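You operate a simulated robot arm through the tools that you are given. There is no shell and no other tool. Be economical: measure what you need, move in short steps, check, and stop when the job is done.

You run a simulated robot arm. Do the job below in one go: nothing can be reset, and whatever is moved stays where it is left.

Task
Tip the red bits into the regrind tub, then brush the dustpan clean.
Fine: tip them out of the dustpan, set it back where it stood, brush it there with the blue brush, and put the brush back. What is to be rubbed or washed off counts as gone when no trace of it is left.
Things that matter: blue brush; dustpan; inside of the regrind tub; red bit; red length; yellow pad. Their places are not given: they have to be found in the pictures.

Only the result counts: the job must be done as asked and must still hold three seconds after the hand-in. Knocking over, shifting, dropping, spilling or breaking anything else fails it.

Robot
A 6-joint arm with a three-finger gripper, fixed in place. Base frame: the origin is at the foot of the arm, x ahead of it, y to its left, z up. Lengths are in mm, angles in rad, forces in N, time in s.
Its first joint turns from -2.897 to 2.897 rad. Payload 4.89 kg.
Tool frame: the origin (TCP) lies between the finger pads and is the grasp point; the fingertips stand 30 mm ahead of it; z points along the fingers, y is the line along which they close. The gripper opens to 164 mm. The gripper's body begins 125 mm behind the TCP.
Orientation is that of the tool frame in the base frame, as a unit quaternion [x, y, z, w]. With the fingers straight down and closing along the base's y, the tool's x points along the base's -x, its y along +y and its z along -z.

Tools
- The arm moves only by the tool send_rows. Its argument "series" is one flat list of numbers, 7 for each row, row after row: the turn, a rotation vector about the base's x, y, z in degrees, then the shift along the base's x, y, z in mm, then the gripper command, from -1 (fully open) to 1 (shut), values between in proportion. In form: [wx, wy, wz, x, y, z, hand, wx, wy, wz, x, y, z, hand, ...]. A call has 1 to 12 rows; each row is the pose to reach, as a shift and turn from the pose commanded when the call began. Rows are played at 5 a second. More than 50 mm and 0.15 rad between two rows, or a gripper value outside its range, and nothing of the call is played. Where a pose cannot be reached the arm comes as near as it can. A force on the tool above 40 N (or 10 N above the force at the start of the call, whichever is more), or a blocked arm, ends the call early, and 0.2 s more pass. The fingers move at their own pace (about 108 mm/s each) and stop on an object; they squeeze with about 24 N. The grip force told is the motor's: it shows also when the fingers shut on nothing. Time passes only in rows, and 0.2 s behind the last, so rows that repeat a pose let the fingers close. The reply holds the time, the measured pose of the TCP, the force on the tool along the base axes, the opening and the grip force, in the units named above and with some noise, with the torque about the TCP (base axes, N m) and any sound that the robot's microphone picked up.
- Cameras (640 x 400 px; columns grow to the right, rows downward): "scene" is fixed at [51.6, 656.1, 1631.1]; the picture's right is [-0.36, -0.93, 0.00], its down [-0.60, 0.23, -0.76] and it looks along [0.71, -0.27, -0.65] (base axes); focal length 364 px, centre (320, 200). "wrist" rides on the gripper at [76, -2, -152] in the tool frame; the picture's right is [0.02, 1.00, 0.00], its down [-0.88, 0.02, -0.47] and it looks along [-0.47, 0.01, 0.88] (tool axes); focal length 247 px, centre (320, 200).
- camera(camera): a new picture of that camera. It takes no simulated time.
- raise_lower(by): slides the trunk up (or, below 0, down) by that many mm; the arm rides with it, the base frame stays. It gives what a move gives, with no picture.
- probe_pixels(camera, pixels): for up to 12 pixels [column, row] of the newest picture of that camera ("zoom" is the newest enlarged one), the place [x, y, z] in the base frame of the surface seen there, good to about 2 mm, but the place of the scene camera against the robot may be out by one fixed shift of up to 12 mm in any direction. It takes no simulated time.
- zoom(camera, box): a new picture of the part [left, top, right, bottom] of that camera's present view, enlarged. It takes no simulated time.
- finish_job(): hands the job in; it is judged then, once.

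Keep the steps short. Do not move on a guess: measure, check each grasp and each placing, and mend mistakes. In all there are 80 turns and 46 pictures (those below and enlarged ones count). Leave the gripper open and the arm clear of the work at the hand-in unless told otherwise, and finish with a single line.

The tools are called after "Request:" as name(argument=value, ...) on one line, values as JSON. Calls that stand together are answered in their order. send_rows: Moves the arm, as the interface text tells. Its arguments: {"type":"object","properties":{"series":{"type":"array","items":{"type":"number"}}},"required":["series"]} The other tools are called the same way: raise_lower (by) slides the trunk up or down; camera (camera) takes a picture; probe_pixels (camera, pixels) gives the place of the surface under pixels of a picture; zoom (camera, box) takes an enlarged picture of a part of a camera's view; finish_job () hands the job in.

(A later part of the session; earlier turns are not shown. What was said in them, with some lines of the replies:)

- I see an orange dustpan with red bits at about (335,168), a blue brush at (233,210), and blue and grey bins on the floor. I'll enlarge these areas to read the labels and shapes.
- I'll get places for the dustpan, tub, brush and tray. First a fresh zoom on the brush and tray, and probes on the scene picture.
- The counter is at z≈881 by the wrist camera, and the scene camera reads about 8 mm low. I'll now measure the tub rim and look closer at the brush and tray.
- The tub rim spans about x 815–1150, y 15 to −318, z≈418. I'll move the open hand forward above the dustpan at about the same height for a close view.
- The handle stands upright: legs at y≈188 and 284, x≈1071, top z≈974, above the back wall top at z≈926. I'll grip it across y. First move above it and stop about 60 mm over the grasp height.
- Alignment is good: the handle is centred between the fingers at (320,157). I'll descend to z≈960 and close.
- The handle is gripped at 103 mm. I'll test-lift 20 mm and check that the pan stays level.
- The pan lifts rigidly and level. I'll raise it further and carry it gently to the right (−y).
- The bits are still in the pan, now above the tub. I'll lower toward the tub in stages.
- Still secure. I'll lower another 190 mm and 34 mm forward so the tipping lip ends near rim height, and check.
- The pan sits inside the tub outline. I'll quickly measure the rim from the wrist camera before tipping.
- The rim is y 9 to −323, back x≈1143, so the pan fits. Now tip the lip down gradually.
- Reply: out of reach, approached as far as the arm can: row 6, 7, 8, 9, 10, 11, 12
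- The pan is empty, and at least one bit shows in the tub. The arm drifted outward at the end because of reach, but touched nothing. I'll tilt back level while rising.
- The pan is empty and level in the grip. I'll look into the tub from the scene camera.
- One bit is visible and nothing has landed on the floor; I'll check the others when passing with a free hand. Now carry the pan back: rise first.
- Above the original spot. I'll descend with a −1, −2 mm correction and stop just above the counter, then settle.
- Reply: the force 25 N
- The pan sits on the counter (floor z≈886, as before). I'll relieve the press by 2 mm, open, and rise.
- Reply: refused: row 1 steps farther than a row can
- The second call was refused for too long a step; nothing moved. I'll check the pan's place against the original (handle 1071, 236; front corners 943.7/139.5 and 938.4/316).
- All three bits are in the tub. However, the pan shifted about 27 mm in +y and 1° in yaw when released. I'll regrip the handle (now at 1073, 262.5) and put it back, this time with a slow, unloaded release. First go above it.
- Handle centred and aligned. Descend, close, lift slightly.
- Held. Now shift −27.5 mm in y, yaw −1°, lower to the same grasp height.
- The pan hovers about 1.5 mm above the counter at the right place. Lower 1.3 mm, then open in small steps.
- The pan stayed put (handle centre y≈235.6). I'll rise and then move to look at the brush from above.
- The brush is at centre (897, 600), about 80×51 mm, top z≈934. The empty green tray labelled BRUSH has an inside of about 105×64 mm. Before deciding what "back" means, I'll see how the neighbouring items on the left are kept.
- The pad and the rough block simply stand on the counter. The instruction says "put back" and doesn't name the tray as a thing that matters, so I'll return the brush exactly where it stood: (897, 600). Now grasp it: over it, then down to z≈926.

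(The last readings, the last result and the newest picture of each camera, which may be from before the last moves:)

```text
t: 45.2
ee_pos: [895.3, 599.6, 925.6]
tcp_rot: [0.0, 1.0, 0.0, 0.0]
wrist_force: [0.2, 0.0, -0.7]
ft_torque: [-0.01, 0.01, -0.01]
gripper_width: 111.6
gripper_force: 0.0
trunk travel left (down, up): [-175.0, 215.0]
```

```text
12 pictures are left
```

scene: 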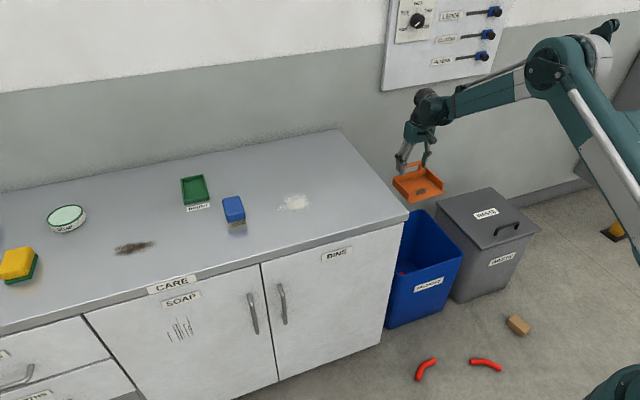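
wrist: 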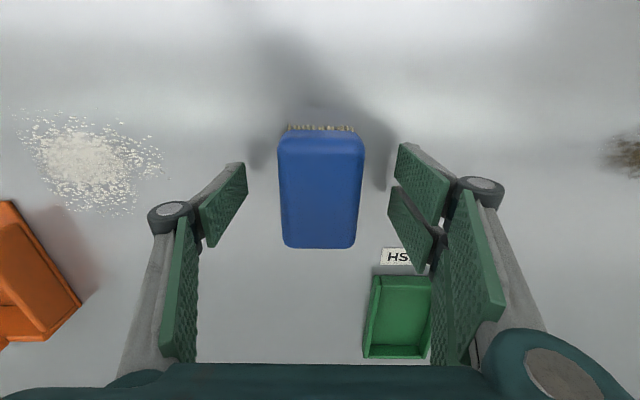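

The brush is centred between the fingers. Close step by step, then lift 15 mm.

Request:
send_rows(series=[0, 0, 0, 1, 0.5, 0, 0.1, 0, 0, 0, 1, 0.5, 0, 0.25, 0, 0, 0, 1, 0.5, 0, 0.34, 0, 0, 0, 1, 0.5, 0, 0.4, 0, 0, 0, 1, 0.5, 0, 1, 0, 0, 0, 1, 0.5, 0, 1, 0, 0, 0, 1, 0.5, 0, 1])

Request:
send_rows(series=[0, 0, 0, 0, 0, 8, 1, 0, 0, 0, 0, 0, 20, 1, 0, 0, 0, 0, 0, 20, 1])

```text
t: 46.8
ee_pos: [897.0, 601.4, 925.6]
tcp_rot: [0.0, 1.0, 0.0, -0.001]
wrist_force: [-0.1, -0.1, 0.1]
ft_torque: [-0.02, -0.01, -0.03]
gripper_width: 55.5
gripper_force: 24.0
trunk travel left (down, up): [-175.0, 215.0]
```

```text
t: 47.6
ee_pos: [898.2, 600.0, 945.2]
tcp_rot: [0.0, 1.0, 0.0, 0.0]
wrist_force: [-0.8, 0.0, -0.7]
ft_torque: [-0.02, 0.0, 0.02]
gripper_width: 55.5
gripper_force: 23.9
trunk travel left (down, up): [-175.0, 215.0]
```

Brush held (55.5 mm, bottom ≈ TCP − 44.6 mm). Lift and carry to above the smudge at (980, 241).

Request:
send_rows(series=[0, 0, 0, 0, 0, 45, 1, 0, 0, 0, 0, 0, 90, 1, 0, 0, 0, 9, -40, 90, 1, 0, 0, 0, 18, -80, 90, 1, 0, 0, 0, 27, -120, 90, 1, 0, 0, 0, 36, -160, 90, 1, 0, 0, 0, 45, -200, 90, 1, 0, 0, 0, 54, -240, 90, 1, 0, 0, 0, 63, -280, 90, 1, 0, 0, 0, 72, -320, 90, 1, 0, 0, 0, 80, -360, 90, 1, 0, 0, 0, 80, -360, 90, 1])

Request:
camera(camera="wrist")

Request:
probe_pixels(camera="wrist", pixels=[[320, 100], [250, 120], [390, 120], [320, 110]])

```text
t: 50.2
ee_pos: [977.7, 241.5, 1034.9]
tcp_rot: [0.0, 1.0, -0.001, 0.001]
wrist_force: [0.1, 0.0, -1.9]
ft_torque: [0.1, 0.02, 0.01]
gripper_width: 55.3
gripper_force: 24.3
trunk travel left (down, up): [-175.0, 215.0]
```

```text
11 pictures are left
```

wrist: 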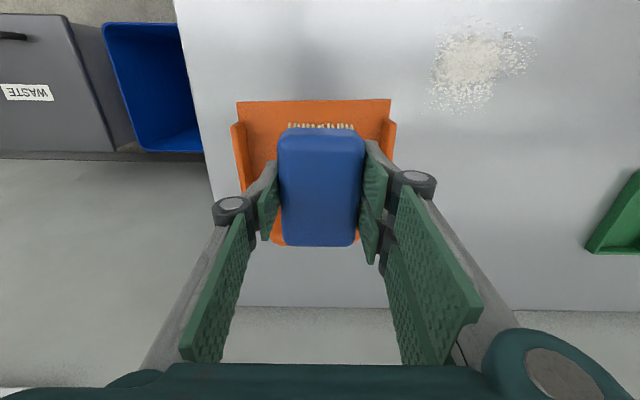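

```text
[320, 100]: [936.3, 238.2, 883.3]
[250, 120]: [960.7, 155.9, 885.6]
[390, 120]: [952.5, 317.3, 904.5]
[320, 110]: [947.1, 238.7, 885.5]
```

The brush is over the pan. Descend to just above the floor (TCP z≈934), then touch gently.

Request:
send_rows(series=[0, 0, 0, 2, 0, -40, 1, 0, 0, 0, 2, 0, -75, 1, 0, 0, 0, 2, 0, -95, 1, 0, 0, 0, 2, 0, -101, 1, 0, 0, 0, 2, 0, -102.5, 1, 0, 0, 0, 2, 0, -104, 1, 0, 0, 0, 2, 0, -104, 1])

```text
t: 51.8
ee_pos: [981.6, 240.6, 931.0]
tcp_rot: [0.0, 1.0, 0.001, 0.001]
wrist_force: [0.0, 1.2, -1.7]
ft_torque: [0.03, 0.0, -0.01]
gripper_width: 55.4
gripper_force: 23.8
trunk travel left (down, up): [-175.0, 215.0]
```

No contact yet. Lower in 1 mm steps.

Request:
send_rows(series=[0, 0, 0, 0, 0, -1, 1, 0, 0, 0, 0, 0, -2, 1, 0, 0, 0, 0, 0, -2, 1])

```text
t: 52.6
ee_pos: [979.9, 241.1, 930.7]
tcp_rot: [0.001, 1.0, 0.0, 0.0]
wrist_force: [0.4, 0.2, -1.6]
ft_torque: [-0.02, -0.02, -0.01]
gripper_width: 55.5
gripper_force: 23.8
trunk travel left (down, up): [-175.0, 215.0]
```

Request:
send_rows(series=[0, 0, 0, 0, 0, -1, 1, 0, 0, 0, 0, 0, -2, 1, 0, 0, 0, 0, 0, -2, 1])

```text
t: 53.4
ee_pos: [980.5, 239.8, 928.1]
tcp_rot: [-0.001, 1.0, 0.0, -0.001]
wrist_force: [1.3, 2.2, 16.7]
ft_torque: [0.04, -0.01, 0.02]
gripper_width: 55.2
gripper_force: 24.1
trunk travel left (down, up): [-175.0, 215.0]
```

Contact with about 17 N. I'll ease by 1 mm and make the first strokes, staying clear of the side walls.

Request:
send_rows(series=[0, 0, 0, 0, 0, 1, 1, 0, 0, 0, 0, 9, 1, 1, 0, 0, 0, 0, 17, 1, 1, 0, 0, 0, 0, 5, 1, 1, 0, 0, 0, 0, -8, 1, 1, 0, 0, 0, 0, -22, 1, 1, 0, 0, 0, 0, -30, 1, 1, 0, 0, 0, 0, -15, 1, 1, 0, 0, 0, 0, 0, 1, 1, 0, 0, 0, 0, 15, 1, 1, 0, 0, 0, 0, 5, 1, 1, 0, 0, 0, 0, 0, 1, 1])

Request:
camera(camera="wrist")

Request:
probe_pixels(camera="wrist", pixels=[[320, 30], [230, 60], [410, 60], [320, 60]])

```text
t: 56.0
ee_pos: [981.0, 239.5, 929.8]
tcp_rot: [-0.001, 1.0, 0.0, 0.0]
wrist_force: [-0.4, -0.8, -2.1]
ft_torque: [-0.1, 0.0, 0.01]
gripper_width: 54.9
gripper_force: 24.5
trunk travel left (down, up): [-175.0, 215.0]
```

```text
10 pictures are left
```

wrist: 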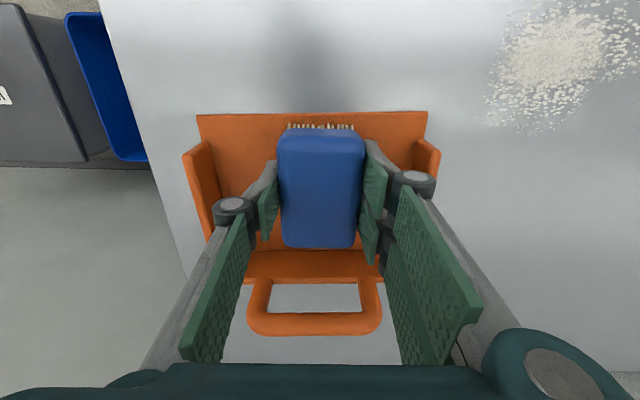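

```text
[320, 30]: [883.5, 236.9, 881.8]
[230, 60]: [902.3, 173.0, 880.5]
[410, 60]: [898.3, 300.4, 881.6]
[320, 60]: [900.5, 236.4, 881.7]
```

The force shows no contact at this height, so that pass only skimmed; the pan hasn't moved. Press 1 mm lower and check the force.

Request:
send_rows(series=[0, 0, 0, 0, 0, -1, 1, 0, 0, 0, 0, 0, -1, 1])

```text
t: 56.6
ee_pos: [980.1, 239.4, 929.0]
tcp_rot: [0.0, 1.0, 0.0, 0.001]
wrist_force: [3.0, -1.8, 9.7]
ft_torque: [-0.06, -0.07, 0.02]
gripper_width: 55.4
gripper_force: 24.0
trunk travel left (down, up): [-175.0, 215.0]
```

About 10 N now. Stroke symmetrically at this height.

Request:
send_rows(series=[0, 0, 0, 0, 9, 0, 1, 0, 0, 0, 0, 17, 0, 1, 0, 0, 0, 0, 5, 0, 1, 0, 0, 0, 0, -10, 0, 1, 0, 0, 0, 0, -25, 0, 1, 0, 0, 0, 0, -15, 0, 1, 0, 0, 0, 0, 0, 0, 1, 0, 0, 0, 0, 0, 0, 1])

Request:
zoom(camera="wrist", box=[160, 90, 480, 350])

```text
t: 58.4
ee_pos: [980.4, 240.1, 929.2]
tcp_rot: [-0.001, 1.0, 0.0, 0.0]
wrist_force: [0.2, 0.6, -0.6]
ft_torque: [-0.02, -0.03, -0.01]
gripper_width: 55.0
gripper_force: 23.9
trunk travel left (down, up): [-175.0, 215.0]
```

```text
1.54 times, centred on (320, 220) of wrist
```

zoom: 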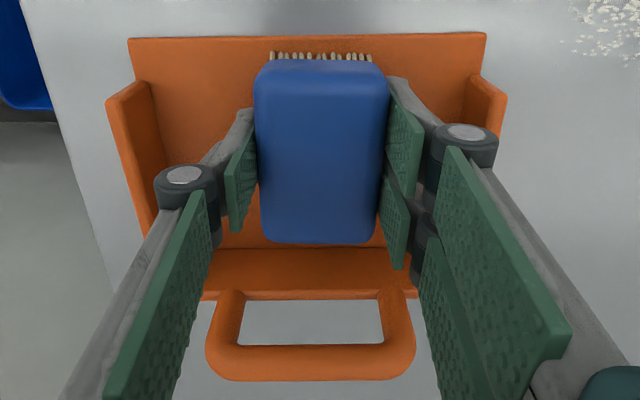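

The pan hasn't moved (handle centre still column 314). The force relaxed again, so another 1 mm press and a second round, including small x motion. Then lift and look.

Request:
send_rows(series=[0, 0, 0, 0, 0, -1, 1, 0, 0, 0, 0, 9, -1, 1, 0, 0, 0, 0, 17, -1, 1, 0, 0, 0, 6, 5, -1.2, 1, 0, 0, 0, 6, -10, -1.2, 1, 0, 0, 0, 6, -25, -1.4, 1, 0, 0, 0, -4, -25, -1.4, 1, 0, 0, 0, -4, -10, -1.4, 1, 0, 0, 0, -4, 5, -1.4, 1, 0, 0, 0, 0, 15, -1.4, 1, 0, 0, 0, 0, 5, -1.4, 1, 0, 0, 0, 0, 0, -1.4, 1])

Request:
send_rows(series=[0, 0, 0, 0, 0, 30, 1, 0, 0, 0, 0, 0, 75, 1, 0, 0, 0, -40, 0, 105, 1, 0, 0, 0, -80, 0, 125, 1, 0, 0, 0, -120, 0, 125, 1, 0, 0, 0, -120, 0, 125, 1])

Request:
camera(camera="wrist")

```text
t: 61.0
ee_pos: [979.2, 239.7, 926.4]
tcp_rot: [-0.001, 1.0, 0.0, 0.0]
wrist_force: [0.7, 3.6, 16.7]
ft_torque: [0.15, 0.01, 0.02]
gripper_width: 55.0
gripper_force: 23.9
trunk travel left (down, up): [-175.0, 215.0]
```

```text
t: 62.4
ee_pos: [859.5, 243.3, 1049.0]
tcp_rot: [0.0, 1.0, -0.001, 0.0]
wrist_force: [-0.8, 0.0, -0.5]
ft_torque: [0.06, -0.1, -0.01]
gripper_width: 55.1
gripper_force: 24.5
trunk travel left (down, up): [-175.0, 215.0]
```

```text
8 pictures are left
```

wrist: 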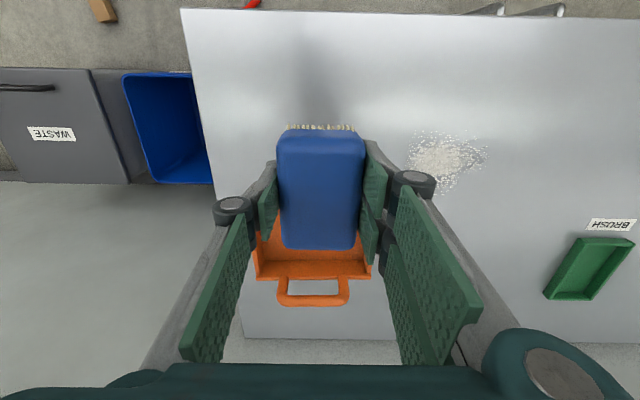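

The held brush hides the pan floor here. I'll check with the scene camera.

Request:
zoom(camera="scene", box=[270, 120, 400, 210])

```text
4.44 times, centred on (335, 165) of scene
```

zoom: 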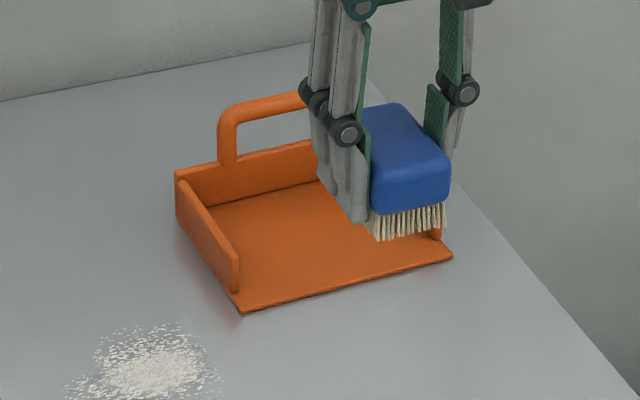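

The visible pan floor is clean where the smudge was; I'll confirm fully once the hand is away. Carry the brush back above its place (897, 600).

Request:
send_rows(series=[0, 0, 0, 4, 40, 0, 1, 0, 0, 0, 8, 80, 0, 1, 0, 0, 0, 12, 120, 0, 1, 0, 0, 0, 16, 160, 0, 1, 0, 0, 0, 20, 200, 0, 1, 0, 0, 0, 24, 240, 0, 1, 0, 0, 0, 28, 280, 0, 1, 0, 0, 0, 32, 320, 0, 1, 0, 0, 0, 38, 357, 0, 1, 0, 0, 0, 38, 357, 0, 1, 0, 0, 0, 38, 357, 0, 1])

Request:
zoom(camera="scene", box=[270, 120, 400, 210])

```text
t: 64.8
ee_pos: [898.4, 597.3, 1051.1]
tcp_rot: [0.0, 1.0, 0.0, 0.0]
wrist_force: [0.2, 0.6, -1.4]
ft_torque: [-0.01, 0.03, 0.01]
gripper_width: 55.1
gripper_force: 24.2
trunk travel left (down, up): [-175.0, 215.0]
```

```text
4.44 times, centred on (335, 165) of scene
```

zoom: 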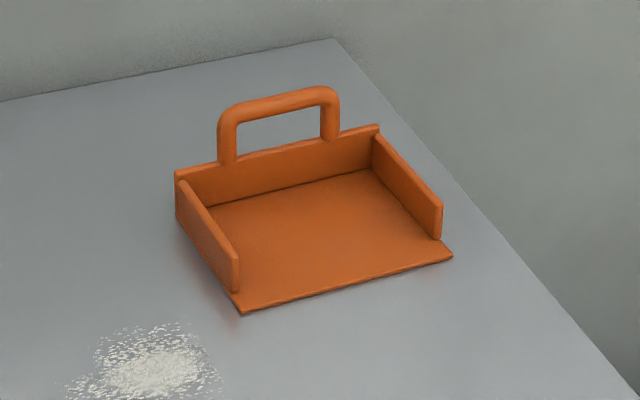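

The pan is spotless and within about 3 mm of its original place. Lower the brush, y corrected +3 mm.

Request:
send_rows(series=[0, 0, 0, -1, 3, -40, 1, 0, 0, 0, -1, 3, -80, 1, 0, 0, 0, -1, 3, -110, 1, 0, 0, 0, -1, 3, -122, 1, 0, 0, 0, -1, 3, -125, 1, 0, 0, 0, -1, 3, -127, 1, 0, 0, 0, -1, 3, -127, 1])

```text
t: 66.4
ee_pos: [897.9, 601.1, 924.3]
tcp_rot: [0.0, 1.0, 0.0, 0.0]
wrist_force: [0.2, -0.4, -1.4]
ft_torque: [-0.02, -0.02, 0.01]
gripper_width: 55.1
gripper_force: 23.8
trunk travel left (down, up): [-175.0, 215.0]
```

Request:
send_rows(series=[0, 0, 0, 0, 0, -1, 1, 0, 0, 0, 0, 0, -2, 1, 0, 0, 0, 0, 0, -2, 1])

```text
t: 67.2
ee_pos: [897.5, 601.4, 922.1]
tcp_rot: [0.001, 1.0, 0.001, 0.0]
wrist_force: [-0.1, 0.0, -0.6]
ft_torque: [-0.02, -0.02, -0.03]
gripper_width: 54.7
gripper_force: 23.9
trunk travel left (down, up): [-175.0, 215.0]
```

Request:
send_rows(series=[0, 0, 0, 0, 0, -0.7, 1, 0, 0, 0, 0, 0, -1.4, 1, 0, 0, 0, 0, 0, -1.4, 1])

```text
t: 68.0
ee_pos: [898.1, 600.0, 921.4]
tcp_rot: [0.001, 1.0, 0.0, 0.0]
wrist_force: [4.2, 3.1, 12.1]
ft_torque: [0.02, -0.12, 0.01]
gripper_width: 54.8
gripper_force: 24.1
trunk travel left (down, up): [-175.0, 215.0]
```

The brush touches the counter. Ease up 0.7 mm and open slowly.

Request:
send_rows(series=[0, 0, 0, 0, 0, 0.7, 1, 0, 0, 0, 0, 0, 0.7, 0.42, 0, 0, 0, 0, 0, 0.7, 0.38, 0, 0, 0, 0, 0, 0.7, 0.35, 0, 0, 0, 0, 0, 0.7, 0.33, 0, 0, 0, 0, 0, 0.7, 0.32, 0, 0, 0, 0, 0, 0.7, 0.31, 0, 0, 0, 0, 0, 0.7, 0.29, 0, 0, 0, 0, 0, 0.7, 0.26, 0, 0, 0, 0, 0, 0.7, 0.2, 0, 0, 0, 0, 0, 0.7, 0, 0, 0, 0, 0, 0, 0.7, -0.2])

Request:
camera(camera="wrist")

```text
t: 70.6
ee_pos: [897.3, 600.6, 923.2]
tcp_rot: [-0.001, 1.0, 0.0, 0.0]
wrist_force: [0.9, 0.0, 0.4]
ft_torque: [0.04, 0.04, 0.02]
gripper_width: 98.3
gripper_force: 0.0
trunk travel left (down, up): [-175.0, 215.0]
```

```text
5 pictures are left
```

wrist: 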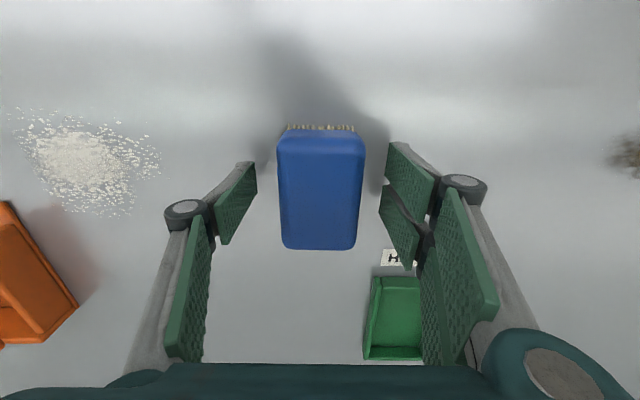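

The brush stands free at its old place, level. Rise straight up, back off, open fully, then take a last look.

Request:
send_rows(series=[0, 0, 0, 0, 0, 40, -0.2, 0, 0, 0, 0, 0, 85, -0.2, 0, 0, 0, 0, 0, 130, -0.2, 0, 0, 0, 0, 0, 175, -1, 0, 0, 0, -40, 0, 200, -1, 0, 0, 0, -80, 0, 225, -1, 0, 0, 0, -120, 0, 240, -1, 0, 0, 0, -160, 0, 250, -1, 0, 0, 0, -160, 0, 250, -1])

Request:
camera(camera="scene")

Request:
camera(camera="wrist")

Request:
probe_pixels(camera="wrist", pixels=[[320, 200], [320, 180], [320, 160]])

```text
t: 72.6
ee_pos: [735.7, 600.9, 1172.3]
tcp_rot: [-0.001, 1.0, 0.0, 0.0]
wrist_force: [-1.1, -0.6, 0.8]
ft_torque: [0.04, -0.15, -0.01]
gripper_width: 163.8
gripper_force: 0.1
trunk travel left (down, up): [-175.0, 215.0]
```

```text
4 pictures are left
```

scene: 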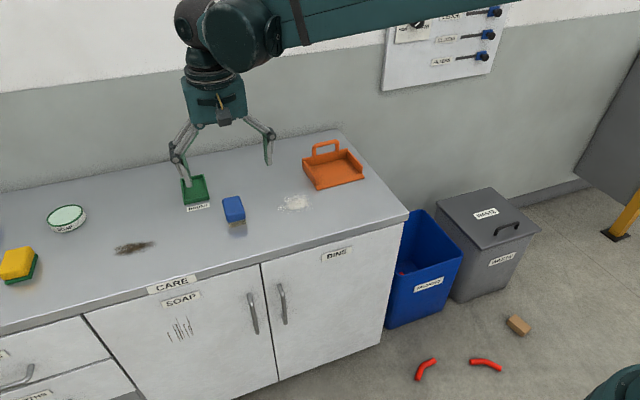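

```text
3 pictures are left
```

wrist: 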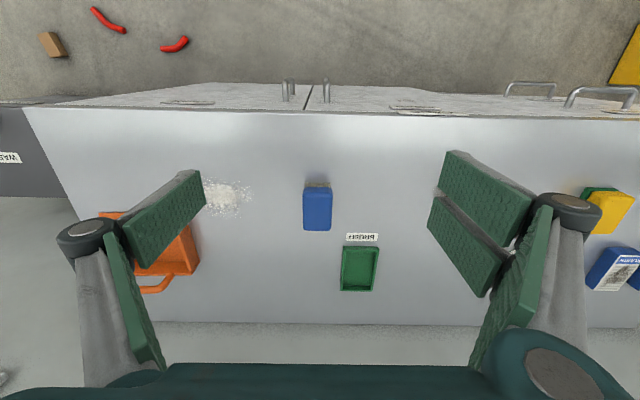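

```text
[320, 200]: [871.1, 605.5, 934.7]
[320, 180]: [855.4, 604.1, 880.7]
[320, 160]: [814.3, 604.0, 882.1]
```

The brush stands where it was and the pan is clean in its place. The three bits are in the regrind tub, nothing else has moved, and the hand is open and clear. I'm handing in.

Request:
finish_job()

```text
The job is handed in.
```

The three red bits are in the regrind tub, the dustpan is brushed clean within about 3 mm of where it stood, and the blue brush is back where it stood on the counter rather than in the empty BRUSH tray.
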